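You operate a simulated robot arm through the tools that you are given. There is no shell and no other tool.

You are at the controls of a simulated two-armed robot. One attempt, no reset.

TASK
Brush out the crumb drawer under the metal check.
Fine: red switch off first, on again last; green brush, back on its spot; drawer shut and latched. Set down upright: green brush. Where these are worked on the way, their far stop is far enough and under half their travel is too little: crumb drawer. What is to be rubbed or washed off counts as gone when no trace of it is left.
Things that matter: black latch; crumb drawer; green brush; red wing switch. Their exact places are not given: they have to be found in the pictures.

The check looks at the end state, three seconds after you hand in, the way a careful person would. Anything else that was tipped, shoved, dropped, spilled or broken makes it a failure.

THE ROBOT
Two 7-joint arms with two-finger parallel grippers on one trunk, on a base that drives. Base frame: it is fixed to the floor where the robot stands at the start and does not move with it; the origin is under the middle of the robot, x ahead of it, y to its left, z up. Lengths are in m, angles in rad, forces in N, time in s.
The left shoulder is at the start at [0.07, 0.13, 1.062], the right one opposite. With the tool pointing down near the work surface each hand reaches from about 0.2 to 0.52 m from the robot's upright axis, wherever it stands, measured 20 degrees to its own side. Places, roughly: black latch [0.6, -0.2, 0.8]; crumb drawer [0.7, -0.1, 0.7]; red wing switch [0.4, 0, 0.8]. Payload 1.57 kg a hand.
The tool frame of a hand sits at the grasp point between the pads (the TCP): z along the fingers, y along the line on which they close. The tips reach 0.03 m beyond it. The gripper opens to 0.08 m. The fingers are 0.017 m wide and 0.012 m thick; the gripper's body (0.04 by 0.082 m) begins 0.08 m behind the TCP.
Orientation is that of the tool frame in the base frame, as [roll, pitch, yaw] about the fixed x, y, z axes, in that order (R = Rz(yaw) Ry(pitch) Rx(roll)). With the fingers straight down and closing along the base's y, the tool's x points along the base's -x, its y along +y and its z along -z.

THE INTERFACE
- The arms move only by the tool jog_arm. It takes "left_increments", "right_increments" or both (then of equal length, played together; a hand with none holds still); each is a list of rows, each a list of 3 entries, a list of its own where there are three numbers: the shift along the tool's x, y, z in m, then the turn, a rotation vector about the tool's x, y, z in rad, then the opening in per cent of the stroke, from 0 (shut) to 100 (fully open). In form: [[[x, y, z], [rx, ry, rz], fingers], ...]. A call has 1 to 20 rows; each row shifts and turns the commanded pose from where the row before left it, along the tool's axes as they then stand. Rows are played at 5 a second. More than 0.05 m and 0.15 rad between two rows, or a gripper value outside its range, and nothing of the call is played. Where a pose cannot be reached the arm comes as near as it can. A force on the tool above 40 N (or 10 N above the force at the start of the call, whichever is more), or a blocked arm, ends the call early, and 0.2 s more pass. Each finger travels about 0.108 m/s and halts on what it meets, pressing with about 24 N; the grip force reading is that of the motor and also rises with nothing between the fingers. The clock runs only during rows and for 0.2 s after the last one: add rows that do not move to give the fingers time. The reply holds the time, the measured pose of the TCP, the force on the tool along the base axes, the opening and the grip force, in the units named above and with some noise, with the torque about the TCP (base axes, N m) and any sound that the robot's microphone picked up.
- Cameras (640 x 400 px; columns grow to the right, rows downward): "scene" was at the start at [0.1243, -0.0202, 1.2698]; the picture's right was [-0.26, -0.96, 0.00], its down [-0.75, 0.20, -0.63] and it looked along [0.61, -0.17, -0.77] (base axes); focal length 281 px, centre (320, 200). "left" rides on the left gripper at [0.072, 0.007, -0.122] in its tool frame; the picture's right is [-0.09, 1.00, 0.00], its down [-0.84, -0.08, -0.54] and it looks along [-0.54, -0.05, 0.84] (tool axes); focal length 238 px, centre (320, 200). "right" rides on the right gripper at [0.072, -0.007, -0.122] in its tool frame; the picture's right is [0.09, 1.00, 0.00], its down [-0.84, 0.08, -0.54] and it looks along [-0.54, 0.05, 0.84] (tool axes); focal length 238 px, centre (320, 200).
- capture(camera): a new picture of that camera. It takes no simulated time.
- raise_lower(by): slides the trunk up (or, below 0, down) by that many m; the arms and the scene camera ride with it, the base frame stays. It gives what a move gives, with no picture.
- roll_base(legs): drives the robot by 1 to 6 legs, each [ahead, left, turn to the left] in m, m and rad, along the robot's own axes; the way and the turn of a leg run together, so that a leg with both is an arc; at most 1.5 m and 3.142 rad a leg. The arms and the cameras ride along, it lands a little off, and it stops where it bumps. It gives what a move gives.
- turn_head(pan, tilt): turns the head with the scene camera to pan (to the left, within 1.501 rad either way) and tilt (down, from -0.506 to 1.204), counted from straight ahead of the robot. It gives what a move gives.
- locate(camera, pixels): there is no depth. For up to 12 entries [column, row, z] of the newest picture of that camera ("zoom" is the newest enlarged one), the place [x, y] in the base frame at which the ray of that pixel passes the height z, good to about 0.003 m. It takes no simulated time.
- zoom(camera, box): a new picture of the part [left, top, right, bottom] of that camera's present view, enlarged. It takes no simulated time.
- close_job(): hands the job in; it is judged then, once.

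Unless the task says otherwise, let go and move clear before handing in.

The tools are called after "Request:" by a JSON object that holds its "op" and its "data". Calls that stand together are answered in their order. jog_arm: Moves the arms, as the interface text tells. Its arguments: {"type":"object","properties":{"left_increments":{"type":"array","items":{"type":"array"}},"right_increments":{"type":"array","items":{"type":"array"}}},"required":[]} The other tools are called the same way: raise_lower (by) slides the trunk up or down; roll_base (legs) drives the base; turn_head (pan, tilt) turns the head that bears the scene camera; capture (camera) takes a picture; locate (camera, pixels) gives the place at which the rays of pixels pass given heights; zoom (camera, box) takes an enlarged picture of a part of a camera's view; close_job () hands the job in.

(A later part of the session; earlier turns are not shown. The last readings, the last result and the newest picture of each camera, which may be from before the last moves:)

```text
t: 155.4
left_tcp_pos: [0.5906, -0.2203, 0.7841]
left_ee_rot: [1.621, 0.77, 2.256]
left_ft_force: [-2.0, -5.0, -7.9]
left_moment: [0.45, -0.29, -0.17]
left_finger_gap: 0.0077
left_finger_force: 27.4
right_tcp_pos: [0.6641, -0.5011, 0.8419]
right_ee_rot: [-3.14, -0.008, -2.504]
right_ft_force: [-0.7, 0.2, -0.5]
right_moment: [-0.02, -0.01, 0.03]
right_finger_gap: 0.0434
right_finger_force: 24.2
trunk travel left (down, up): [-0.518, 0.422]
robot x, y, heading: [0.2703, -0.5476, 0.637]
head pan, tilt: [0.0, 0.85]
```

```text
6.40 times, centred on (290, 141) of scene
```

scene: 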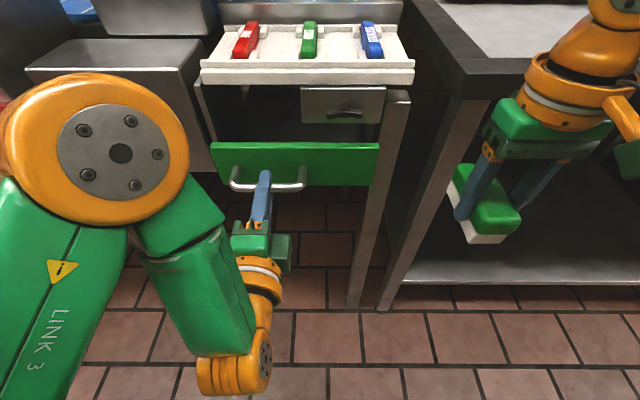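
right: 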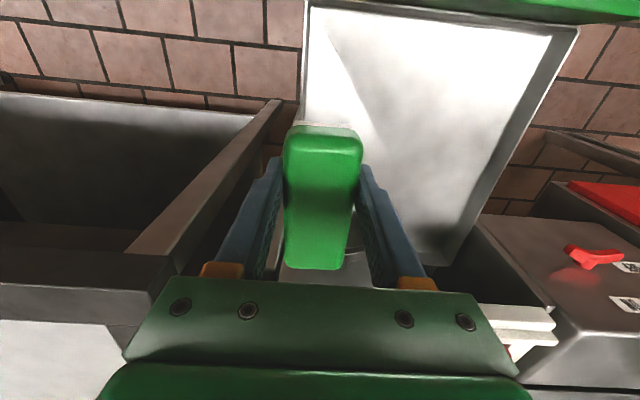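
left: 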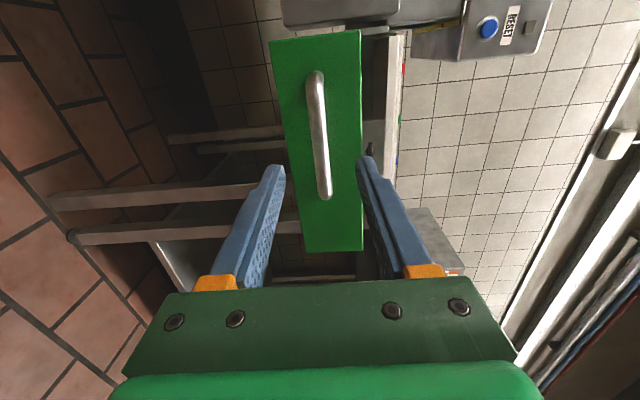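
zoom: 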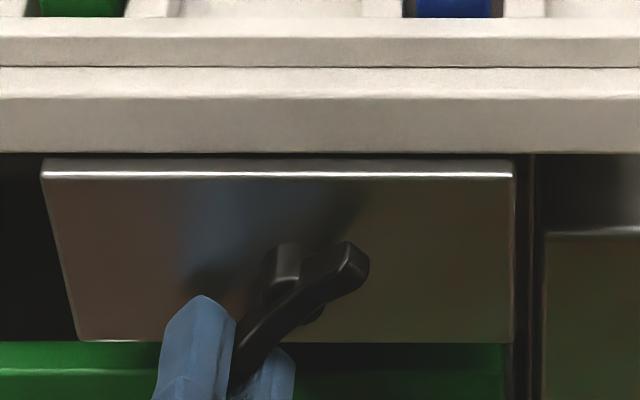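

Half-way (about 45°) with small forces. Completing the turn to vertical.

Request:
{"op": "jog_arm", "data": {"left_increments": [[[-0.0002, -0.0028, 0.0], [0, 0, -0.13], 0], [[-0.0002, -0.0028, 0.0], [0, 0, -0.13], 0], [[-0.0002, -0.0028, 0.0], [0, 0, -0.13], 0], [[-0.0002, -0.0028, 0.0], [0, 0, -0.13], 0], [[-0.0002, -0.0028, 0.0], [0, 0, -0.13], 0], [[-0.0002, -0.0028, 0.0], [0, 0, -0.14], 0]]}}

Request:
{"op": "zoom", "data": {"camera": "scene", "box": [240, 110, 340, 172]}}

```text
t: 156.8
left_tcp_pos: [0.6008, -0.2337, 0.7771]
left_ee_rot: [2.856, 1.532, -2.78]
left_ft_force: [-3.2, -14.1, -21.4]
left_moment: [-0.05, 0.51, -0.56]
left_finger_gap: 0.0079
left_finger_force: 27.3
right_tcp_pos: [0.6648, -0.5028, 0.8423]
right_ee_rot: [3.141, -0.006, -2.501]
right_ft_force: [-0.6, 0.0, 0.1]
right_moment: [-0.02, -0.03, 0.02]
right_finger_gap: 0.0435
right_finger_force: 24.3
trunk travel left (down, up): [-0.518, 0.422]
robot x, y, heading: [0.2722, -0.544, 0.636]
head pan, tilt: [0.0, 0.85]
```

```text
6.40 times, centred on (290, 141) of scene
```

zoom: 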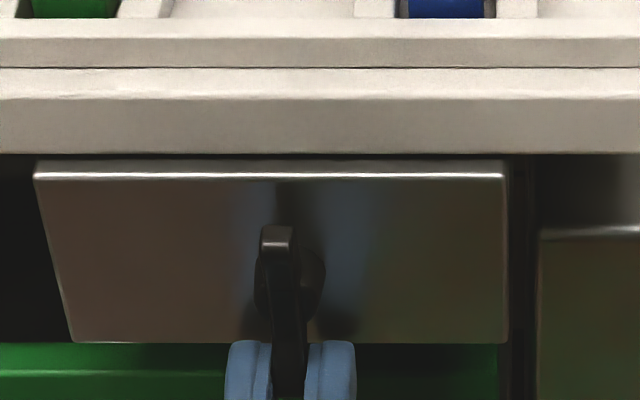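

The wing is vertical within ~2°. I'll nudge slightly more to seat it against its stop, then release and back away.

Request:
{"op": "jog_arm", "data": {"left_increments": [[[-0.002, -0.001, 0.0], [0, 0, -0.05], 0], [[0, 0, 0], [0, 0, 0], 0], [[0, 0, 0], [0, 0, 0], 40], [[0, 0, 0], [0, 0, 0], 60], [[0, 0, -0.02], [0, 0, 0], 60], [[0, 0, -0.03], [0, 0, 0], 60]]}}

Request:
{"op": "zoom", "data": {"camera": "scene", "box": [240, 110, 340, 172]}}

Request:
{"op": "zoom", "data": {"camera": "left", "box": [220, 80, 420, 220]}}

```text
t: 158.2
left_tcp_pos: [0.5599, -0.2657, 0.7813]
left_ee_rot: [-2.246, 1.521, -1.596]
left_ft_force: [-0.9, -0.6, -0.6]
left_moment: [0.0, 0.0, -0.01]
left_finger_gap: 0.048
left_finger_force: 0.1
right_tcp_pos: [0.6638, -0.5029, 0.8427]
right_ee_rot: [3.141, -0.007, -2.501]
right_ft_force: [-1.0, 0.2, 0.4]
right_moment: [0.02, 0.03, -0.01]
right_finger_gap: 0.0436
right_finger_force: 24.1
trunk travel left (down, up): [-0.518, 0.422]
robot x, y, heading: [0.2741, -0.5432, 0.632]
head pan, tilt: [0.0, 0.85]
```

```text
6.40 times, centred on (290, 141) of scene
```

zoom: 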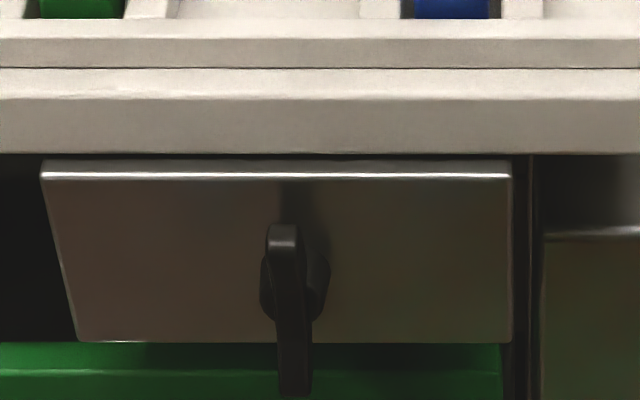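

```text
2.86 times, centred on (320, 150) of left
```

zoom: 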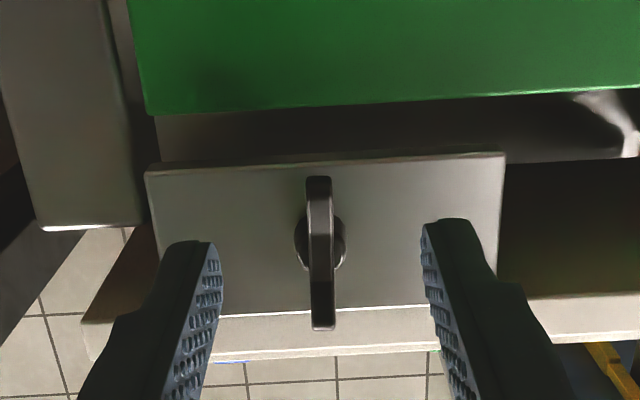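

The latch is vertical over the drawer front again, so the drawer is shut and latched. Now the brush: I raise the trunk 25 cm (both hands above the table) and turn the right hand 90°.

Request:
{"op": "raise_lower", "data": {"by": 0.257}}

Request:
{"op": "jog_arm", "data": {"right_increments": [[[0, 0, 0], [0, 0, 0.1428], 20], [[0, 0, 0], [0, 0, 0.1428], 20], [[0, 0, 0], [0, 0, 0.1428], 20], [[0, 0, 0], [0, 0, 0.1428], 20], [[0, 0, 0], [0, 0, 0.1428], 20], [[0, 0, 0], [0, 0, 0.1428], 20], [[0, 0, 0], [0, 0, 0.1428], 20], [[0, 0, 0], [0, 0, 0.1428], 20], [[0, 0, 0], [0, 0, 0.1428], 20], [[0, 0, 0], [0, 0, 0.1428], 20], [[0, 0, 0], [0, 0, 0.1428], 20]]}}

Request:
{"op": "capture", "data": {"camera": "scene"}}

Request:
{"op": "capture", "data": {"camera": "right"}}

```text
t: 160.8
left_tcp_pos: [0.5587, -0.2643, 1.0383]
left_ee_rot: [-2.269, 1.52, -1.618]
left_ft_force: [0.1, 0.0, -0.1]
left_moment: [-0.01, 0.04, -0.01]
left_finger_gap: 0.048
left_finger_force: 0.0
right_tcp_pos: [0.6636, -0.501, 1.0996]
right_ee_rot: [-3.139, -0.006, -2.504]
right_ft_force: [-1.1, 0.2, 0.4]
right_moment: [-0.03, 0.02, -0.01]
right_finger_gap: 0.0438
right_finger_force: 24.5
trunk travel left (down, up): [-0.775, 0.165]
robot x, y, heading: [0.2711, -0.5458, 0.638]
head pan, tilt: [0.0, 0.85]
```

```text
t: 163.2
left_tcp_pos: [0.5587, -0.2633, 1.0387]
left_ee_rot: [-2.266, 1.52, -1.615]
left_ft_force: [-0.3, 0.1, 0.3]
left_moment: [-0.02, 0.03, 0.02]
left_finger_gap: 0.0479
left_finger_force: 0.2
right_tcp_pos: [0.6641, -0.5016, 1.0995]
right_ee_rot: [-3.136, 0.003, 2.208]
right_ft_force: [0.0, 0.4, -1.0]
right_moment: [0.05, 0.02, -0.06]
right_finger_gap: 0.0434
right_finger_force: 23.6
trunk travel left (down, up): [-0.775, 0.165]
robot x, y, heading: [0.2702, -0.5436, 0.633]
head pan, tilt: [0.0, 0.85]
```

```text
taken
```

scene: 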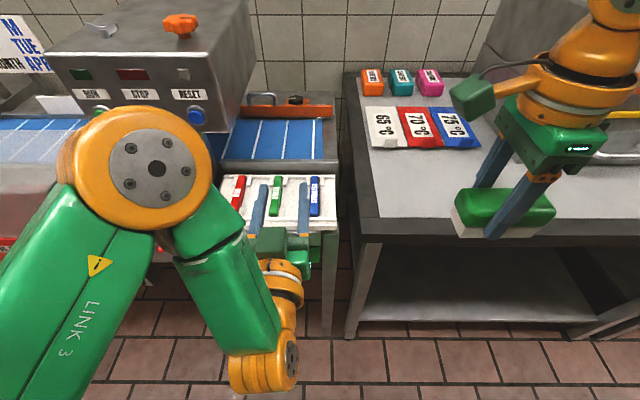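

```text
taken
```

right: 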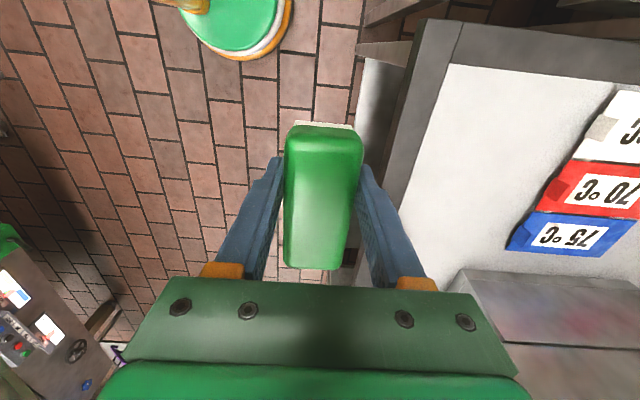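

The brush has slid about 1.2 cm along its length in my grip (right view rows 125–270 vs 97–253 before), so I'll compensate: TCP target n=0.458, t≈0.788. I'll drive ahead 0.13 m and right 0.09 m.

Request:
{"op": "roll_base", "data": {"legs": [[0.0, -0.09, 0.0], [0.13, 0.0, 0.0]]}}

Request:
{"op": "capture", "data": {"camera": "scene"}}

Request:
{"op": "capture", "data": {"camera": "right"}}

```text
t: 165.2
left_tcp_pos: [0.7152, -0.2598, 1.0392]
left_ee_rot: [-2.235, 1.524, -1.585]
left_ft_force: [0.0, -0.4, -0.6]
left_moment: [0.04, -0.03, 0.0]
left_finger_gap: 0.048
left_finger_force: 0.0
right_tcp_pos: [0.8199, -0.4973, 1.1006]
right_ee_rot: [-3.138, 0.001, 2.21]
right_ft_force: [0.1, 0.8, -0.5]
right_moment: [0.0, -0.01, -0.01]
right_finger_gap: 0.0435
right_finger_force: 24.0
trunk travel left (down, up): [-0.775, 0.165]
robot x, y, heading: [0.4287, -0.5423, 0.636]
head pan, tilt: [0.0, 0.85]
```

```text
taken
```

scene: 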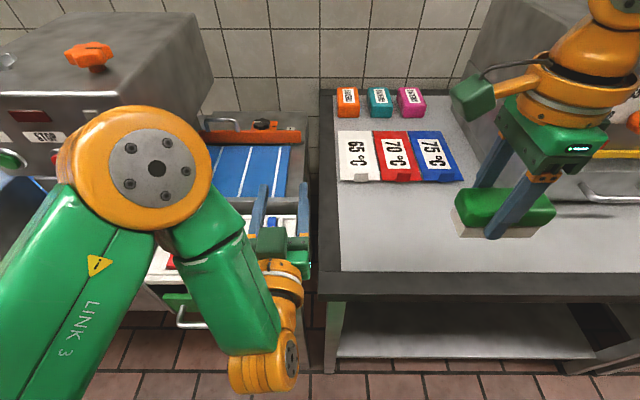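

```text
taken
```

right: 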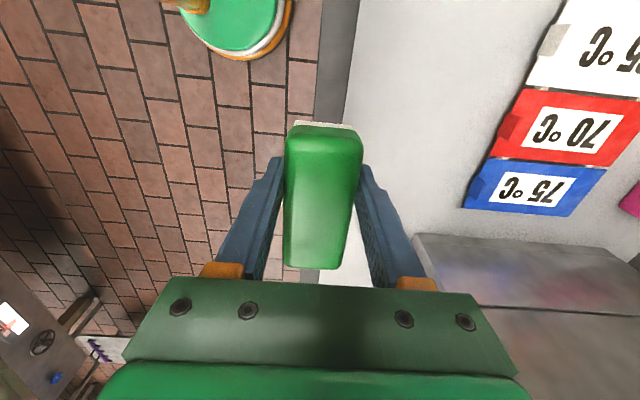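

Right TCP at n≈0.370, t≈0.885. I'll move it over the brush's spot: forward 8.8 cm, left 9.7 cm.

Request:
{"op": "jog_arm", "data": {"right_increments": [[[0.0242, 0.0221, 0], [0, 0, 0], 20], [[0.0242, 0.0221, 0], [0, 0, 0], 20], [[0.0242, 0.0221, 0], [0, 0, 0], 20], [[0.0242, 0.0221, 0], [0, 0, 0], 20]]}}

Request:
{"op": "capture", "data": {"camera": "right"}}

Request:
{"op": "capture", "data": {"camera": "scene"}}

```text
t: 166.2
left_tcp_pos: [0.717, -0.2573, 1.0382]
left_ee_rot: [-2.253, 1.518, -1.603]
left_ft_force: [0.5, 1.1, 0.5]
left_moment: [0.0, 0.02, -0.04]
left_finger_gap: 0.048
left_finger_force: 0.1
right_tcp_pos: [0.8345, -0.3648, 1.0989]
right_ee_rot: [-3.134, 0.005, 2.212]
right_ft_force: [-0.3, -0.5, -0.4]
right_moment: [-0.03, 0.0, -0.03]
right_finger_gap: 0.0434
right_finger_force: 23.9
trunk travel left (down, up): [-0.775, 0.165]
robot x, y, heading: [0.4267, -0.5403, 0.641]
head pan, tilt: [0.0, 0.85]
```

```text
taken
```

right: 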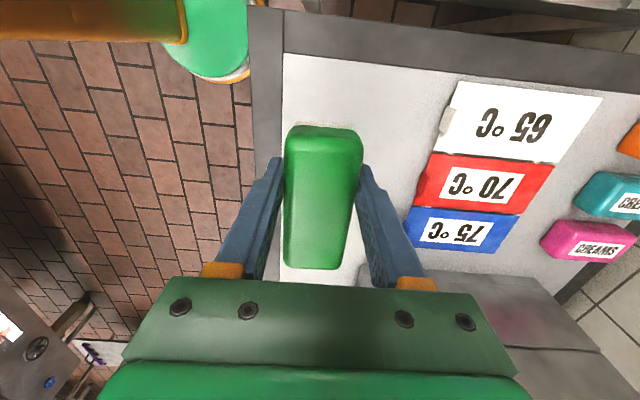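

```text
taken
```

scene: 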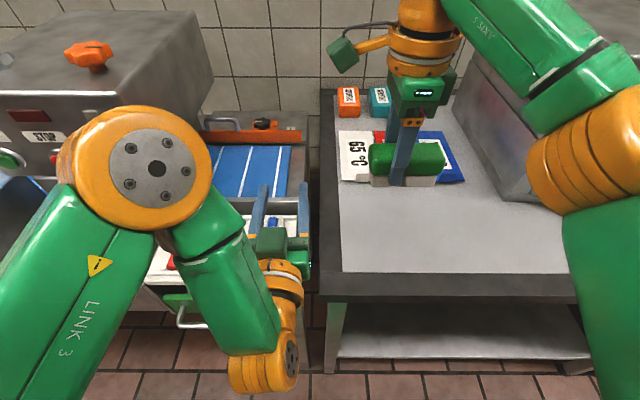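

The hand is at n≈0.459, t≈0.786 — within 2 mm of target. Lowering the trunk by 10 cm, then checking.

Request:
{"op": "raise_lower", "data": {"by": -0.1}}

Request:
{"op": "jog_arm", "data": {"right_increments": [[[0, 0, 0.02], [0, 0, 0], 20], [[0, 0, 0.02], [0, 0, 0], 20], [[0, 0, 0.02], [0, 0, 0], 20], [[0, 0, 0.015], [0, 0, 0], 20]]}}

Request:
{"op": "zoom", "data": {"camera": "scene", "box": [300, 120, 480, 240]}}

Request:
{"op": "capture", "data": {"camera": "right"}}

```text
t: 167.5
left_tcp_pos: [0.7176, -0.2588, 0.9385]
left_ee_rot: [-2.266, 1.52, -1.616]
left_ft_force: [0.2, -0.1, -0.6]
left_moment: [0.03, -0.01, 0.01]
left_finger_gap: 0.0479
left_finger_force: 0.0
right_tcp_pos: [0.8335, -0.3664, 0.9991]
right_ee_rot: [-3.137, 0.001, 2.211]
right_ft_force: [-1.0, 0.9, -0.1]
right_moment: [0.02, -0.01, 0.01]
right_finger_gap: 0.0438
right_finger_force: 23.8
trunk travel left (down, up): [-0.675, 0.265]
robot x, y, heading: [0.433, -0.5388, 0.636]
head pan, tilt: [0.0, 0.85]
```

```text
t: 168.5
left_tcp_pos: [0.7165, -0.2585, 0.9392]
left_ee_rot: [-2.272, 1.52, -1.623]
left_ft_force: [-0.6, 0.4, 0.0]
left_moment: [-0.05, 0.03, -0.01]
left_finger_gap: 0.0481
left_finger_force: 0.0
right_tcp_pos: [0.8346, -0.3671, 0.9256]
right_ee_rot: [-3.136, 0.003, 2.209]
right_ft_force: [0.4, 0.0, -0.4]
right_moment: [-0.01, 0.0, -0.04]
right_finger_gap: 0.0433
right_finger_force: 23.9
trunk travel left (down, up): [-0.675, 0.265]
robot x, y, heading: [0.427, -0.537, 0.638]
head pan, tilt: [0.0, 0.85]
```

```text
3.33 times, centred on (390, 180) of scene
```

zoom: 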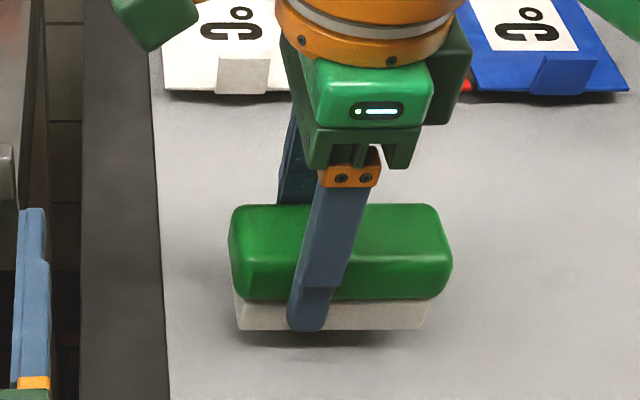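

```text
taken
```

right: 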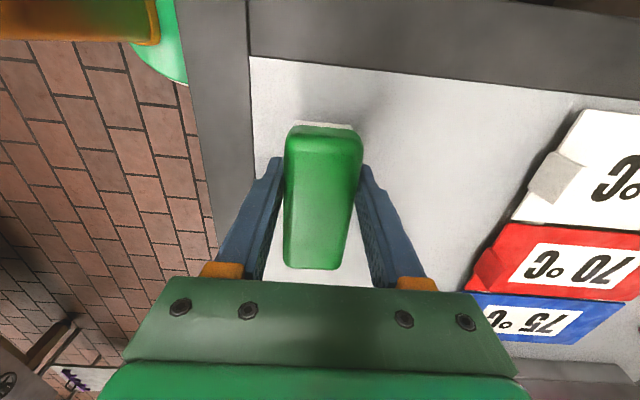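

The brush hovers ~2 cm above its spot, nearly level (maybe ~2–3° tilted in the grip). I'll lower gently until it touches the table.

Request:
{"op": "jog_arm", "data": {"right_increments": [[[0, 0, 0.012], [0, 0, 0], 20], [[0, 0, 0.004], [0, 0, 0], 20], [[0, 0, 0.003], [0, 0, 0], 20], [[0, 0, 0], [0, 0, 0], 20]]}}

Request:
{"op": "zoom", "data": {"camera": "scene", "box": [330, 160, 450, 235]}}

```text
t: 169.5
left_tcp_pos: [0.7157, -0.2587, 0.939]
left_ee_rot: [-2.252, 1.521, -1.602]
left_ft_force: [0.2, 0.1, -0.3]
left_moment: [0.04, 0.02, -0.03]
left_finger_gap: 0.0483
left_finger_force: 0.1
right_tcp_pos: [0.8337, -0.3684, 0.9059]
right_ee_rot: [-3.138, 0.002, 2.209]
right_ft_force: [2.0, 0.1, 6.8]
right_moment: [0.26, -0.04, -0.06]
right_finger_gap: 0.0436
right_finger_force: 24.2
trunk travel left (down, up): [-0.675, 0.265]
robot x, y, heading: [0.426, -0.5412, 0.638]
head pan, tilt: [0.0, 0.85]
```

```text
5.33 times, centred on (390, 198) of scene
```

zoom: 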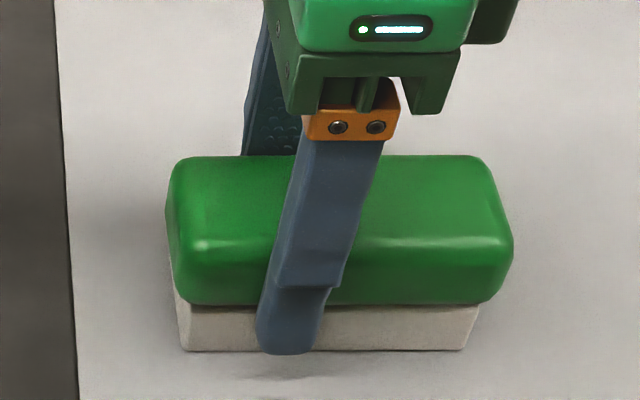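

Contact at z≈0.906 (7 N, slightly on the left/far corner). I'll press 2 mm more to level the brush, and then open the fingers.

Request:
{"op": "jog_arm", "data": {"right_increments": [[[0, 0, 0.001], [0, 0, 0], 20], [[0, 0, 0.001], [0, 0, 0], 20], [[0, 0, 0], [0, 0, 0], 20]]}}

Request:
{"op": "zoom", "data": {"camera": "scene", "box": [330, 160, 450, 235]}}

```text
t: 170.3
left_tcp_pos: [0.7169, -0.2596, 0.94]
left_ee_rot: [-2.231, 1.519, -1.582]
left_ft_force: [0.3, 0.6, 0.4]
left_moment: [0.02, -0.02, -0.01]
left_finger_gap: 0.048
left_finger_force: 0.1
right_tcp_pos: [0.8325, -0.3678, 0.9043]
right_ee_rot: [-3.139, 0.001, 2.212]
right_ft_force: [7.5, 2.3, 20.9]
right_moment: [0.15, -0.17, 0.01]
right_finger_gap: 0.0437
right_finger_force: 23.8
trunk travel left (down, up): [-0.675, 0.265]
robot x, y, heading: [0.4294, -0.543, 0.634]
head pan, tilt: [0.0, 0.85]
```

```text
5.33 times, centred on (390, 198) of scene
```

zoom: 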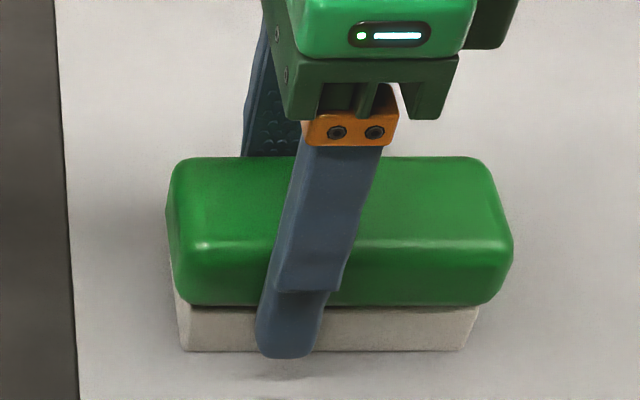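

The brush is level on the table (21 N, balanced). Before releasing I'll compare its bottom corners with the original positions.

Request:
{"op": "locate", "data": {"camera": "zoom", "pixels": [[183, 351, 0.862], [463, 350, 0.862], [168, 240, 0.906], [512, 250, 0.906]]}}

```text
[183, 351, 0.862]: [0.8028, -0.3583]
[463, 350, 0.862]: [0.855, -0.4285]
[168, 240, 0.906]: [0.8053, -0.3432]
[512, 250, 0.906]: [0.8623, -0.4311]
```

The brush sits within about 3 mm of where it stood. I'll relieve the pressure slightly and open the fingers.

Request:
{"op": "jog_arm", "data": {"right_increments": [[[0, 0, -0.0015], [0, 0, 0], 20], [[0, 0, 0], [0, 0, 0], 70], [[0, 0, 0], [0, 0, 0], 90], [[0, 0, 0], [0, 0, 0], 100]]}}

Request:
{"op": "zoom", "data": {"camera": "scene", "box": [330, 160, 450, 235]}}

Request:
{"op": "capture", "data": {"camera": "right"}}

```text
t: 171.3
left_tcp_pos: [0.7165, -0.2579, 0.9383]
left_ee_rot: [-2.267, 1.52, -1.617]
left_ft_force: [0.1, 1.1, 0.1]
left_moment: [0.01, 0.01, 0.01]
left_finger_gap: 0.0478
left_finger_force: 0.1
right_tcp_pos: [0.8333, -0.3666, 0.9039]
right_ee_rot: [-3.135, 0.002, 2.211]
right_ft_force: [0.0, -0.2, -0.4]
right_moment: [-0.02, -0.06, 0.0]
right_finger_gap: 0.08
right_finger_force: 0.0
trunk travel left (down, up): [-0.675, 0.265]
robot x, y, heading: [0.427, -0.5392, 0.636]
head pan, tilt: [0.0, 0.85]
```

```text
5.33 times, centred on (390, 198) of scene
```

zoom: 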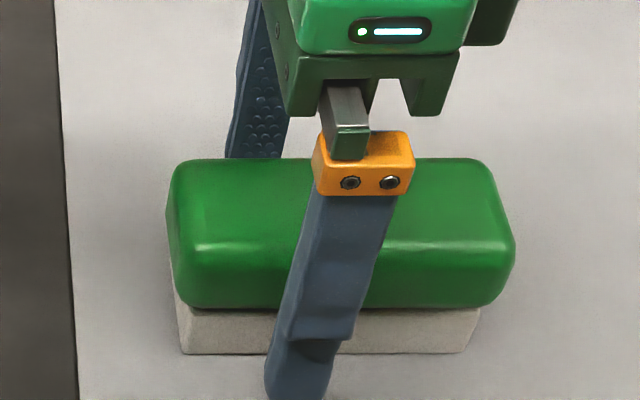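

```text
taken
```

right: 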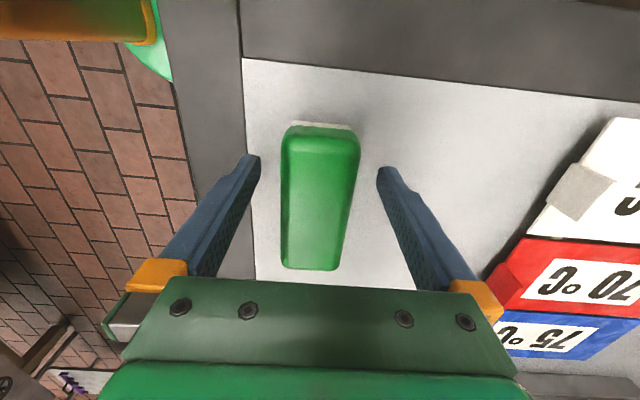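

The brush stands upright and released on its spot. I'll raise straight up with the trunk, then check it.

Request:
{"op": "raise_lower", "data": {"by": 0.12}}

Request:
{"op": "capture", "data": {"camera": "scene"}}

Request:
{"op": "capture", "data": {"camera": "right"}}

```text
t: 172.8
left_tcp_pos: [0.7161, -0.2602, 1.058]
left_ee_rot: [-2.266, 1.521, -1.616]
left_ft_force: [0.7, 0.4, -0.4]
left_moment: [0.05, -0.02, -0.02]
left_finger_gap: 0.048
left_finger_force: 0.1
right_tcp_pos: [0.8349, -0.3674, 1.0243]
right_ee_rot: [-3.136, 0.002, 2.211]
right_ft_force: [-0.4, 0.3, -0.1]
right_moment: [-0.02, 0.01, 0.02]
right_finger_gap: 0.0802
right_finger_force: 0.0
trunk travel left (down, up): [-0.795, 0.145]
robot x, y, heading: [0.4247, -0.5427, 0.636]
head pan, tilt: [0.0, 0.85]
```

```text
taken
```

scene: 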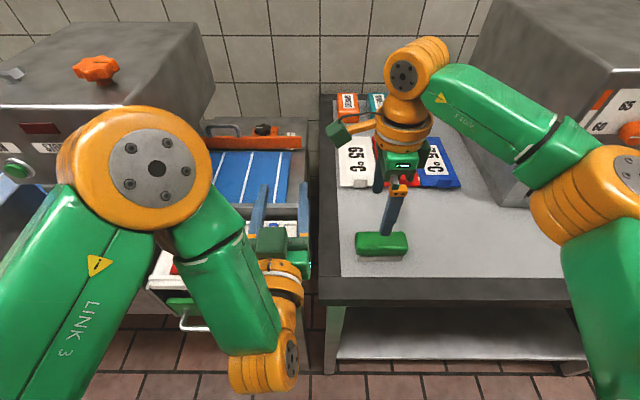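

```text
taken
```

right: 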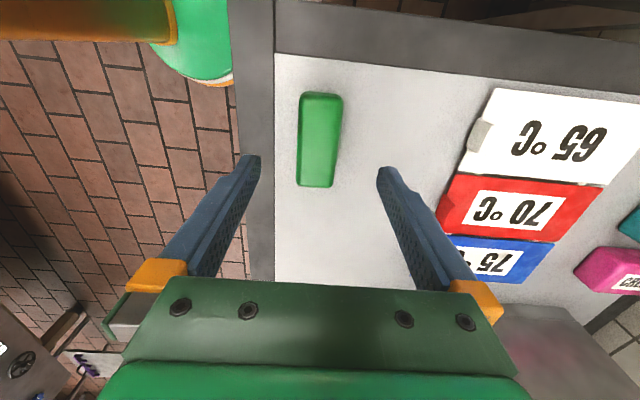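

The brush stands alone on its spot (right view px 298–343 × 92–188). Now I back the base off and go to the switch for the last step.

Request:
{"op": "roll_base", "data": {"legs": [[-0.25, 0.0, 0.0]]}}

Request:
{"op": "capture", "data": {"camera": "scene"}}

Request:
{"op": "zoom", "data": {"camera": "scene", "box": [290, 120, 450, 220]}}

```text
t: 174.7
left_tcp_pos: [0.5164, -0.4066, 1.0573]
left_ee_rot: [-2.293, 1.518, -1.641]
left_ft_force: [0.0, -1.2, 0.1]
left_moment: [-0.02, 0.01, 0.01]
left_finger_gap: 0.0481
left_finger_force: 0.1
right_tcp_pos: [0.6323, -0.5171, 1.0245]
right_ee_rot: [-3.135, 0.002, 2.209]
right_ft_force: [0.8, 0.2, 0.3]
right_moment: [-0.02, 0.0, -0.02]
right_finger_gap: 0.0797
right_finger_force: 0.1
trunk travel left (down, up): [-0.795, 0.145]
robot x, y, heading: [0.2259, -0.6911, 0.636]
head pan, tilt: [0.0, 0.85]
```

```text
taken
```

scene: 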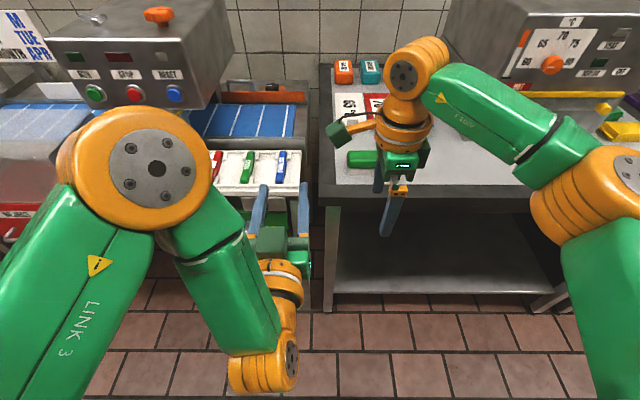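

```text
4.00 times, centred on (370, 170) of scene
```

zoom: 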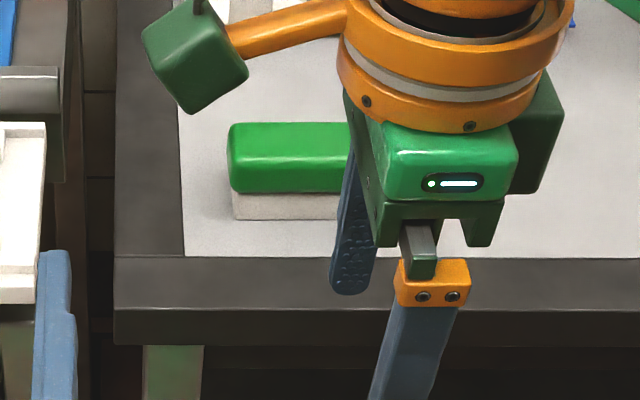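

The brush is fine. I'll park the right hand (back and right, rotate home) while rolling the left hand a quarter turn so it can grip the horizontal switch wing.

Request:
{"op": "jog_arm", "data": {"right_increments": [[[-0.02, -0.02, 0], [0, 0, 0], 60], [[-0.02, -0.02, 0], [0, 0, 0], 60], [[-0.02, -0.02, 0], [0, 0, 0], 60], [[-0.02, -0.02, 0], [0, 0, 0], 60], [[-0.02, -0.015, 0], [0, 0, 0], 60], [[0, 0, 0], [0, 0, -0.1428], 60], [[0, 0, 0], [0, 0, -0.1428], 60], [[0, 0, 0], [0, 0, -0.1428], 60], [[0, 0, 0], [0, 0, -0.1428], 60], [[0, 0, 0], [0, 0, -0.1428], 60], [[0, 0, 0], [0, 0, -0.1428], 60], [[0, 0, 0], [0, 0, -0.1428], 60], [[0, 0, 0], [0, 0, -0.1428], 60], [[0, 0, 0], [0, 0, -0.1428], 60], [[0, 0, 0], [0, 0, -0.1428], 60], [[0, 0, 0], [0, 0, -0.1428], 60]], "left_increments": [[[0, 0, 0], [0, 0, -0.13], 60], [[0, 0, 0], [0, 0, -0.13], 60], [[0, 0, 0], [0, 0, -0.13], 60], [[0, 0, 0], [0, 0, -0.13], 60], [[0, 0, 0], [0, 0, -0.13], 60], [[0, 0, 0], [0, 0, -0.13], 60], [[0, 0, 0], [0, 0, -0.13], 60], [[0, 0, 0], [0, 0, -0.13], 60], [[0, 0, 0], [0, 0, -0.13], 60], [[0, 0, 0], [0, 0, -0.13], 60], [[0, 0, 0], [0, 0, -0.13], 60], [[0, 0, 0], [0, 0, -0.09], 60], [[0, 0, 0], [0, 0, 0], 60], [[0, 0, 0], [0, 0, 0], 60], [[0, 0, 0], [0, 0, 0], 60], [[0, 0, 0], [0, 0, 0], 60]]}}

Request:
{"op": "capture", "data": {"camera": "scene"}}

```text
t: 178.1
left_tcp_pos: [0.514, -0.4084, 1.0589]
left_ee_rot: [-1.605, 0.01, -0.921]
left_ft_force: [0.7, 0.4, 0.1]
left_moment: [0.01, 0.0, -0.01]
left_finger_gap: 0.0478
left_finger_force: 0.0
right_tcp_pos: [0.615, -0.6544, 1.0259]
right_ee_rot: [-3.141, -0.006, -2.5]
right_ft_force: [0.4, -0.2, 0.5]
right_moment: [0.0, -0.01, -0.02]
right_finger_gap: 0.0479
right_finger_force: 0.2
trunk travel left (down, up): [-0.795, 0.145]
robot x, y, heading: [0.2266, -0.6909, 0.637]
head pan, tilt: [0.0, 0.85]
```

```text
taken
```

scene: 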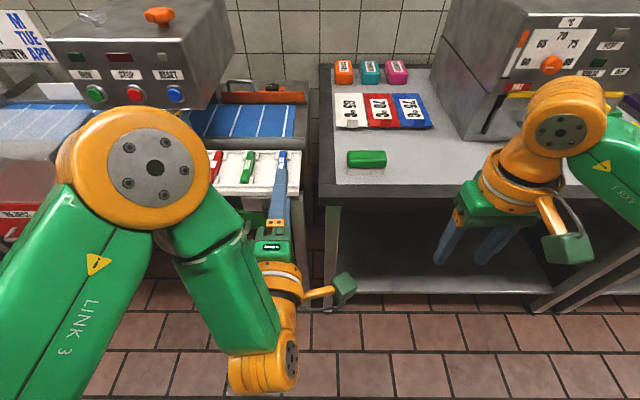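

Both arms responded without flags; left hand's roll now suits the horizontal wing. I'll drive left 0.37 m, then ahead 9 cm, to face the switch.

Request:
{"op": "roll_base", "data": {"legs": [[0.0, 0.371, 0.0]]}}

Request:
{"op": "jog_arm", "data": {"left_increments": [[[0, 0, 0], [0.034, 0, 0], 60], [[0, 0, 0], [0, 0, 0], 60]]}}

Request:
{"op": "capture", "data": {"camera": "scene"}}

```text
t: 180.4
left_tcp_pos: [0.2983, -0.1138, 1.0578]
left_ee_rot: [-1.603, 0.012, -0.928]
left_ft_force: [0.8, 0.0, 0.3]
left_moment: [0.0, 0.01, 0.0]
left_finger_gap: 0.0478
left_finger_force: 0.1
right_tcp_pos: [0.3966, -0.3599, 1.025]
right_ee_rot: [3.14, -0.003, -2.506]
right_ft_force: [-0.8, 0.1, -0.4]
right_moment: [-0.01, 0.02, 0.0]
right_finger_gap: 0.0481
right_finger_force: 0.0
trunk travel left (down, up): [-0.795, 0.145]
robot x, y, heading: [0.0107, -0.3944, 0.633]
head pan, tilt: [0.0, 0.85]
```

```text
t: 181.0
left_tcp_pos: [0.2975, -0.113, 1.0592]
left_ee_rot: [-1.569, 0.011, -0.928]
left_ft_force: [0.1, 0.8, -0.6]
left_moment: [0.0, 0.0, -0.01]
left_finger_gap: 0.048
left_finger_force: 0.3
right_tcp_pos: [0.3974, -0.3587, 1.0256]
right_ee_rot: [-3.139, -0.006, -2.507]
right_ft_force: [-0.4, 0.7, -0.5]
right_moment: [0.0, -0.01, -0.02]
right_finger_gap: 0.048
right_finger_force: 0.1
trunk travel left (down, up): [-0.795, 0.145]
robot x, y, heading: [0.0089, -0.3942, 0.634]
head pan, tilt: [0.0, 0.85]
```

```text
taken
```

scene: 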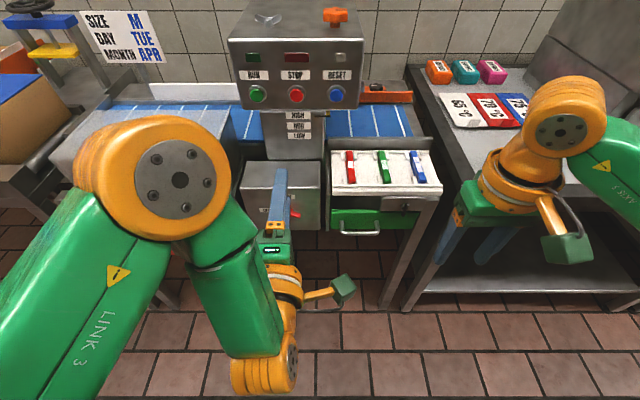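

Left TCP at n≈0.174, t≈0.267. Lowering the trunk by 0.298 to switch height, then I'll drive in.

Request:
{"op": "raise_lower", "data": {"by": -0.298}}

Request:
{"op": "roll_base", "data": {"legs": [[0.09, 0.005, 0.0]]}}

Request:
{"op": "capture", "data": {"camera": "left"}}

Request:
{"op": "capture", "data": {"camera": "scene"}}

```text
t: 184.0
left_tcp_pos: [0.2972, -0.1137, 0.7611]
left_ee_rot: [-1.569, 0.012, -0.927]
left_ft_force: [0.0, 0.0, -0.8]
left_moment: [0.01, -0.02, 0.0]
left_finger_gap: 0.0483
left_finger_force: 0.1
right_tcp_pos: [0.3962, -0.3595, 0.7278]
right_ee_rot: [-3.139, -0.007, -2.506]
right_ft_force: [0.2, 0.3, 0.0]
right_moment: [0.0, 0.01, 0.03]
right_finger_gap: 0.048
right_finger_force: 0.1
trunk travel left (down, up): [-0.497, 0.443]
robot x, y, heading: [0.0093, -0.3963, 0.631]
head pan, tilt: [0.0, 0.85]
```

```text
t: 185.1
left_tcp_pos: [0.3677, -0.056, 0.7607]
left_ee_rot: [-1.569, 0.011, -0.924]
left_ft_force: [0.4, 0.2, 0.0]
left_moment: [0.0, -0.02, 0.03]
left_finger_gap: 0.048
left_finger_force: 0.1
right_tcp_pos: [0.4668, -0.3016, 0.7284]
right_ee_rot: [-3.14, -0.007, -2.508]
right_ft_force: [0.1, -0.7, 0.7]
right_moment: [-0.03, -0.01, 0.0]
right_finger_gap: 0.048
right_finger_force: 0.0
trunk travel left (down, up): [-0.497, 0.443]
robot x, y, heading: [0.08, -0.3307, 0.631]
head pan, tilt: [0.0, 0.85]
```

```text
taken
```

left: 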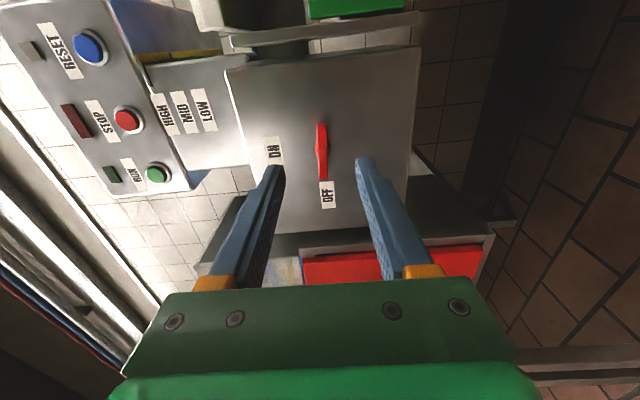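

```text
taken
```

scene: 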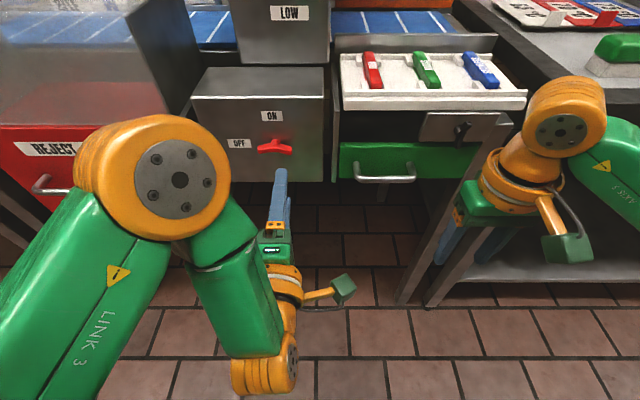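

Aligned: TCP n≈0.264, t≈0.262, z≈0.761, with the wing between the fingers in the left view (px 321,150). Advancing 7 cm first.

Request:
{"op": "jog_arm", "data": {"left_increments": [[[0.0004, 0, 0.02], [0, 0, 0], 60], [[0.0004, 0, 0.02], [0, 0, 0], 60], [[0.0004, 0, 0.02], [0, 0, 0], 60], [[0.0002, 0, 0.01], [0, 0, 0], 50]]}}

Request:
{"op": "zoom", "data": {"camera": "left", "box": [220, 90, 420, 240]}}

Request:
{"op": "zoom", "data": {"camera": "scene", "box": [220, 100, 340, 175]}}

```text
t: 186.1
left_tcp_pos: [0.424, -0.0149, 0.7605]
left_ee_rot: [-1.57, 0.012, -0.926]
left_ft_force: [0.6, 0.0, 0.3]
left_moment: [0.0, 0.03, -0.01]
left_finger_gap: 0.0399
left_finger_force: 0.0
right_tcp_pos: [0.4653, -0.3031, 0.7278]
right_ee_rot: [-3.139, -0.007, -2.508]
right_ft_force: [-0.2, -0.6, 0.1]
right_moment: [-0.02, -0.01, -0.01]
right_finger_gap: 0.048
right_finger_force: 0.1
trunk travel left (down, up): [-0.497, 0.443]
robot x, y, heading: [0.0789, -0.337, 0.634]
head pan, tilt: [0.0, 0.85]
```

```text
2.67 times, centred on (320, 165) of left
```

zoom: 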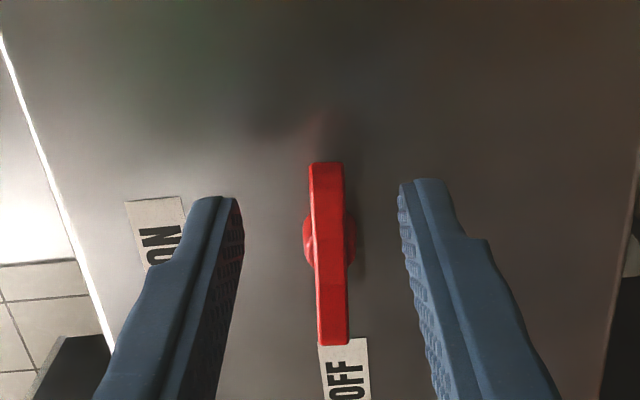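

```text
5.33 times, centred on (280, 138) of scene
```

zoom: 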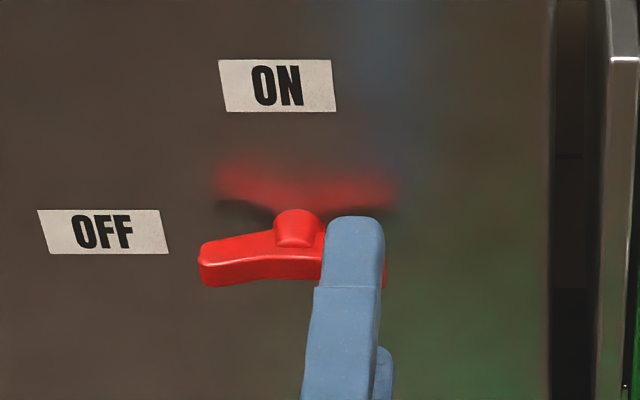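

Good alignment; the right half of the wing is between the fingers. Advancing the last 2.5 cm and closing.

Request:
{"op": "jog_arm", "data": {"left_increments": [[[0.0002, 0, 0.01], [0, 0, 0], 50], [[0.0002, 0, 0.01], [0, 0, 0], 50], [[0, 0, 0.005], [0, 0, 0], 50], [[0, 0, 0], [0, 0, 0], 25], [[0, 0, 0], [0, 0, 0], 0], [[0, 0, 0], [0, 0, 0], 0], [[0, 0, 0], [0, 0, 0], 0]]}}

Request:
{"op": "zoom", "data": {"camera": "scene", "box": [220, 100, 340, 175]}}

```text
t: 187.7
left_tcp_pos: [0.4449, -0.0008, 0.7601]
left_ee_rot: [-1.572, 0.009, -0.927]
left_ft_force: [-4.2, -5.0, -11.0]
left_moment: [-0.12, -0.31, -0.15]
left_finger_gap: 0.0098
left_finger_force: 27.8
right_tcp_pos: [0.4672, -0.3009, 0.7276]
right_ee_rot: [-3.141, -0.007, -2.509]
right_ft_force: [-0.4, -0.4, -0.5]
right_moment: [0.03, -0.04, -0.01]
right_finger_gap: 0.0481
right_finger_force: 0.2
trunk travel left (down, up): [-0.497, 0.443]
robot x, y, heading: [0.0797, -0.3354, 0.632]
head pan, tilt: [0.0, 0.85]
```

```text
5.33 times, centred on (280, 138) of scene
```

zoom: 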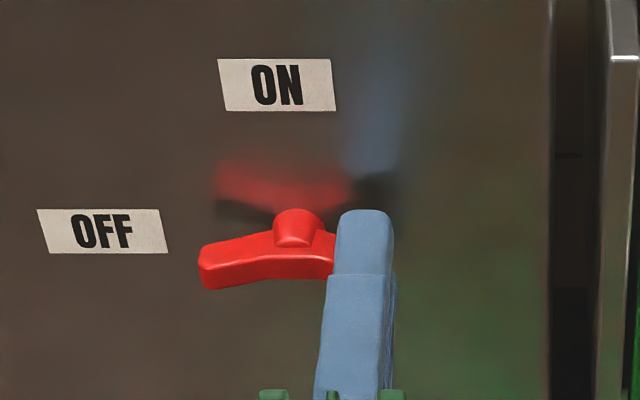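

The wing is gripped (9.8 mm). Everything else is done, so I turn it clockwise to ON: first half.

Request:
{"op": "jog_arm", "data": {"left_increments": [[[-0.0002, 0.0028, 0.0], [0, 0, 0.13], 0], [[-0.0002, 0.0028, 0.0], [0, 0, 0.13], 0], [[-0.0002, 0.0028, 0.0], [0, 0, 0.13], 0], [[-0.0002, 0.0028, 0.0], [0, 0, 0.13], 0], [[-0.0002, 0.0028, 0.0], [0, 0, 0.13], 0], [[-0.0002, 0.0028, 0.0], [0, 0, 0.13], 0]]}}

Request:
{"op": "zoom", "data": {"camera": "scene", "box": [220, 100, 340, 175]}}

```text
t: 189.1
left_tcp_pos: [0.4441, 0.0022, 0.7461]
left_ee_rot: [-1.579, 0.791, -0.926]
left_ft_force: [-7.9, -3.5, -26.1]
left_moment: [-0.28, -0.65, 0.39]
left_finger_gap: 0.0137
left_finger_force: 30.1
left hand out of reach, approached as far as the arm can: row 5
right_tcp_pos: [0.469, -0.2987, 0.7275]
right_ee_rot: [-3.138, -0.012, -2.505]
right_ft_force: [0.3, 0.2, 0.0]
right_moment: [0.0, -0.02, -0.04]
right_finger_gap: 0.0479
right_finger_force: 0.0
trunk travel left (down, up): [-0.497, 0.443]
robot x, y, heading: [0.0753, -0.3341, 0.627]
head pan, tilt: [0.0, 0.85]
```

```text
5.33 times, centred on (280, 138) of scene
```

zoom: 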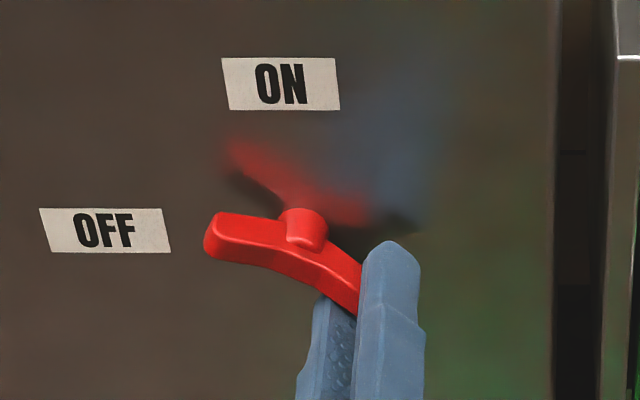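

The wing follows with some lag (fingers at 45°, wing about 25°), with 26 N reaction and one reach flag. I'll continue a little and watch.

Request:
{"op": "jog_arm", "data": {"left_increments": [[[0.001, 0.0028, 0.0], [0, 0, 0.13], 0], [[0.0005, 0.0028, 0.0], [0, 0, 0.13], 0]]}}

Request:
{"op": "zoom", "data": {"camera": "scene", "box": [220, 100, 340, 175]}}

```text
t: 189.7
left_tcp_pos: [0.4427, 0.0017, 0.7443]
left_ee_rot: [-1.58, 1.051, -0.929]
left_ft_force: [-2.2, 5.8, -22.4]
left_moment: [-0.19, -0.67, 0.26]
left_finger_gap: 0.0158
left_finger_force: 32.1
left hand out of reach, approached as far as the arm can: row 1
right_tcp_pos: [0.4689, -0.2978, 0.7265]
right_ee_rot: [-3.136, -0.013, -2.507]
right_ft_force: [-0.1, 0.4, -0.4]
right_moment: [0.03, 0.01, 0.0]
right_finger_gap: 0.0482
right_finger_force: 0.0
trunk travel left (down, up): [-0.497, 0.443]
robot x, y, heading: [0.0735, -0.3366, 0.632]
head pan, tilt: [0.0, 0.85]
```

```text
5.33 times, centred on (280, 138) of scene
```

zoom: 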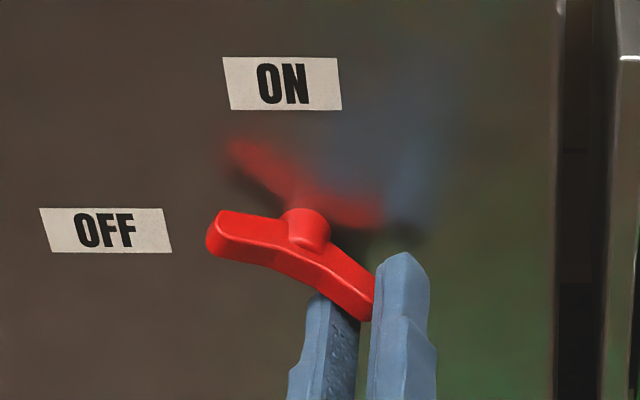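

The wing stopped at about 27° because my hand can't go lower here (reach limit). I'll release, back off 4.5 cm, and reposition the base and trunk for a better posture.

Request:
{"op": "jog_arm", "data": {"left_increments": [[[0, 0, 0], [0, 0, 0], 40], [[0, 0, 0], [0, 0, 0], 60], [[0, 0, -0.02], [0, 0, 0], 60], [[0, 0, -0.025], [0, 0, -0.1], 60], [[0, 0, -0.01], [0, 0, -0.14], 60], [[0, 0, 0], [0, 0, -0.14], 60], [[0, 0, 0], [0, 0, -0.14], 60]]}}

Request:
{"op": "zoom", "data": {"camera": "scene", "box": [220, 100, 340, 175]}}

```text
t: 191.3
left_tcp_pos: [0.3961, -0.0317, 0.7467]
left_ee_rot: [-1.568, 0.529, -0.925]
left_ft_force: [0.6, 0.1, 0.8]
left_moment: [0.01, 0.0, 0.02]
left_finger_gap: 0.0479
left_finger_force: 0.0
right_tcp_pos: [0.467, -0.302, 0.7279]
right_ee_rot: [-3.14, -0.006, -2.507]
right_ft_force: [0.3, 0.0, -0.4]
right_moment: [0.02, 0.0, 0.0]
right_finger_gap: 0.048
right_finger_force: 0.1
trunk travel left (down, up): [-0.497, 0.443]
robot x, y, heading: [0.0803, -0.338, 0.628]
head pan, tilt: [0.0, 0.85]
```

```text
5.33 times, centred on (280, 138) of scene
```

zoom: 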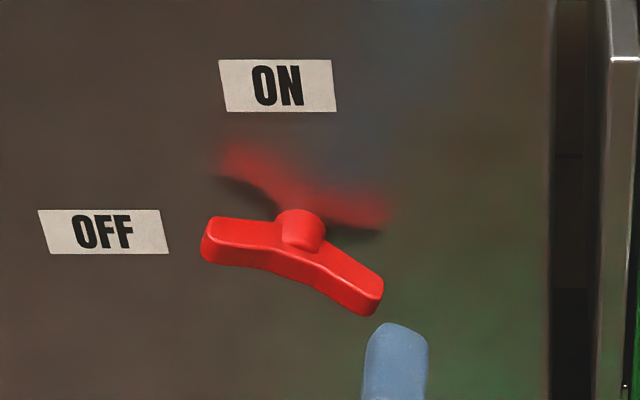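

The wing rests at about 25°. I'll shift the base left 5.5 cm and lower the trunk 3 cm, so the hand works more centrally and higher relative to the shoulder.

Request:
{"op": "roll_base", "data": {"legs": [[0.0, 0.055, 0.0]]}}

Request:
{"op": "raise_lower", "data": {"by": -0.03}}

Request:
{"op": "jog_arm", "data": {"left_increments": [[[0.0101, -0.019, 0], [0, 0, 0], 60], [[0.0101, -0.019, 0], [0, 0, 0], 60], [[0.0101, -0.019, 0], [0, 0, 0], 60]]}}

Request:
{"op": "zoom", "data": {"camera": "left", "box": [220, 90, 420, 240]}}

Request:
{"op": "capture", "data": {"camera": "scene"}}

```text
t: 192.2
left_tcp_pos: [0.3645, 0.0121, 0.7453]
left_ee_rot: [-1.569, 0.531, -0.925]
left_ft_force: [-0.9, 0.5, -0.4]
left_moment: [0.02, 0.0, 0.01]
left_finger_gap: 0.0479
left_finger_force: 0.1
right_tcp_pos: [0.4346, -0.2571, 0.7275]
right_ee_rot: [-3.138, -0.005, -2.507]
right_ft_force: [0.1, -0.1, -0.1]
right_moment: [-0.04, -0.02, -0.02]
right_finger_gap: 0.048
right_finger_force: 0.1
trunk travel left (down, up): [-0.497, 0.443]
robot x, y, heading: [0.0399, -0.2916, 0.628]
head pan, tilt: [0.0, 0.85]
```

```text
t: 193.0
left_tcp_pos: [0.3644, 0.0109, 0.7156]
left_ee_rot: [-1.571, 0.531, -0.926]
left_ft_force: [-0.4, 0.2, 0.7]
left_moment: [-0.02, 0.04, -0.03]
left_finger_gap: 0.048
left_finger_force: 0.1
right_tcp_pos: [0.4341, -0.2578, 0.6973]
right_ee_rot: [-3.139, -0.006, -2.507]
right_ft_force: [-1.2, -0.5, 0.8]
right_moment: [0.0, 0.04, -0.01]
right_finger_gap: 0.048
right_finger_force: 0.1
trunk travel left (down, up): [-0.467, 0.473]
robot x, y, heading: [0.0444, -0.2918, 0.631]
head pan, tilt: [0.0, 0.85]
```

```text
t: 193.8
left_tcp_pos: [0.398, -0.0321, 0.7512]
left_ee_rot: [-1.568, 0.531, -0.926]
left_ft_force: [-0.1, -0.2, 1.0]
left_moment: [-0.04, -0.01, 0.03]
left_finger_gap: 0.0482
left_finger_force: 0.1
right_tcp_pos: [0.4342, -0.2578, 0.6987]
right_ee_rot: [-3.141, -0.005, -2.508]
right_ft_force: [0.1, -0.1, -0.1]
right_moment: [0.01, -0.01, 0.03]
right_finger_gap: 0.0478
right_finger_force: 0.1
trunk travel left (down, up): [-0.467, 0.473]
robot x, y, heading: [0.0452, -0.2925, 0.632]
head pan, tilt: [0.0, 0.85]
```

```text
2.67 times, centred on (320, 165) of left
```

zoom: 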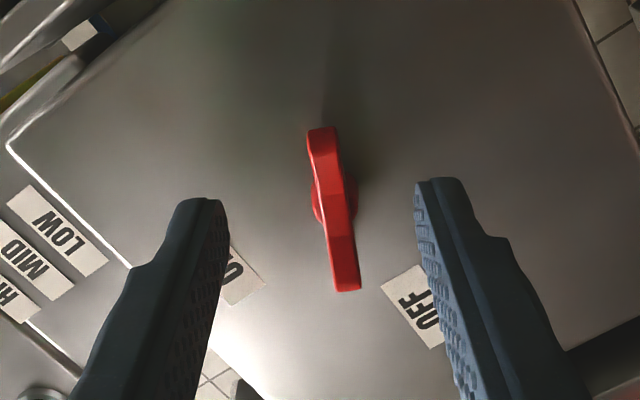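

```text
taken
```

scene: 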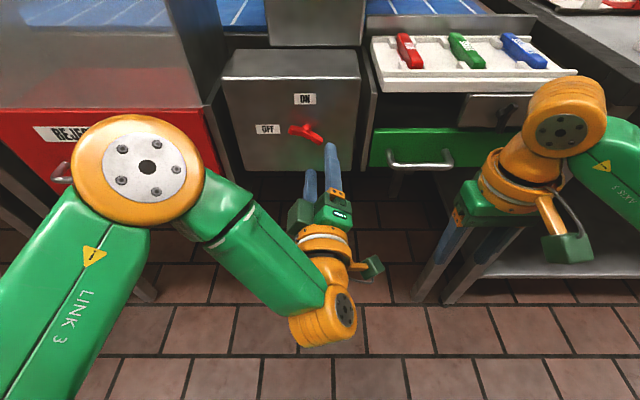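

The hand is at n≈0.303, t≈0.260, z≈0.751, aligned with the wing's right arm and unflagged. Advancing 5.6 cm and closing.

Request:
{"op": "jog_arm", "data": {"left_increments": [[[0, 0, 0.02], [0, 0, 0], 60], [[0, 0, 0.02], [0, 0, 0], 55], [[0.0005, -0.0003, 0.016], [0, 0, 0], 50], [[0, 0, 0], [0, 0, 0], 25], [[0, 0, 0], [0, 0, 0], 0], [[0, 0, 0], [0, 0, 0], 0], [[0, 0, 0], [0, 0, 0], 0]]}}

Request:
{"op": "zoom", "data": {"camera": "scene", "box": [250, 80, 370, 155]}}

Request:
{"op": "zoom", "data": {"camera": "left", "box": [220, 90, 420, 240]}}

```text
t: 195.4
left_tcp_pos: [0.4405, 0.0021, 0.7474]
left_ee_rot: [-1.574, 0.53, -0.928]
left_ft_force: [-10.7, -2.8, -17.8]
left_moment: [-0.21, -0.46, 0.27]
left_finger_gap: 0.0099
left_finger_force: 27.8
right_tcp_pos: [0.4344, -0.2571, 0.6971]
right_ee_rot: [-3.138, -0.005, -2.507]
right_ft_force: [0.3, 0.5, 0.4]
right_moment: [0.02, -0.02, 0.02]
right_finger_gap: 0.0477
right_finger_force: 0.1
trunk travel left (down, up): [-0.467, 0.473]
robot x, y, heading: [0.0417, -0.2908, 0.629]
head pan, tilt: [0.0, 0.85]
```

```text
5.33 times, centred on (310, 118) of scene
```

zoom: 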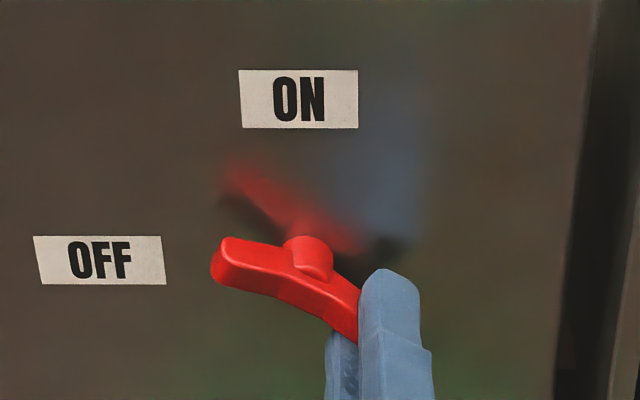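

```text
2.67 times, centred on (320, 165) of left
```

zoom: 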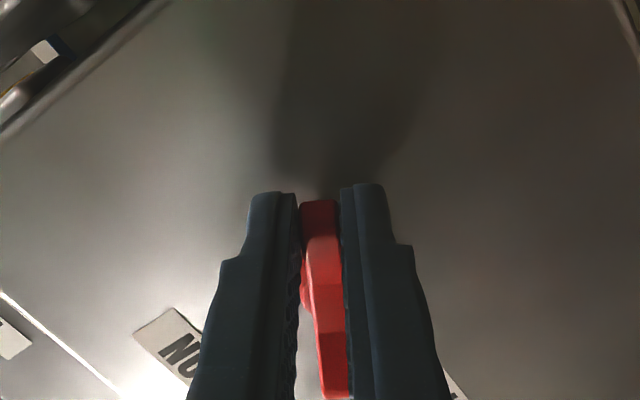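

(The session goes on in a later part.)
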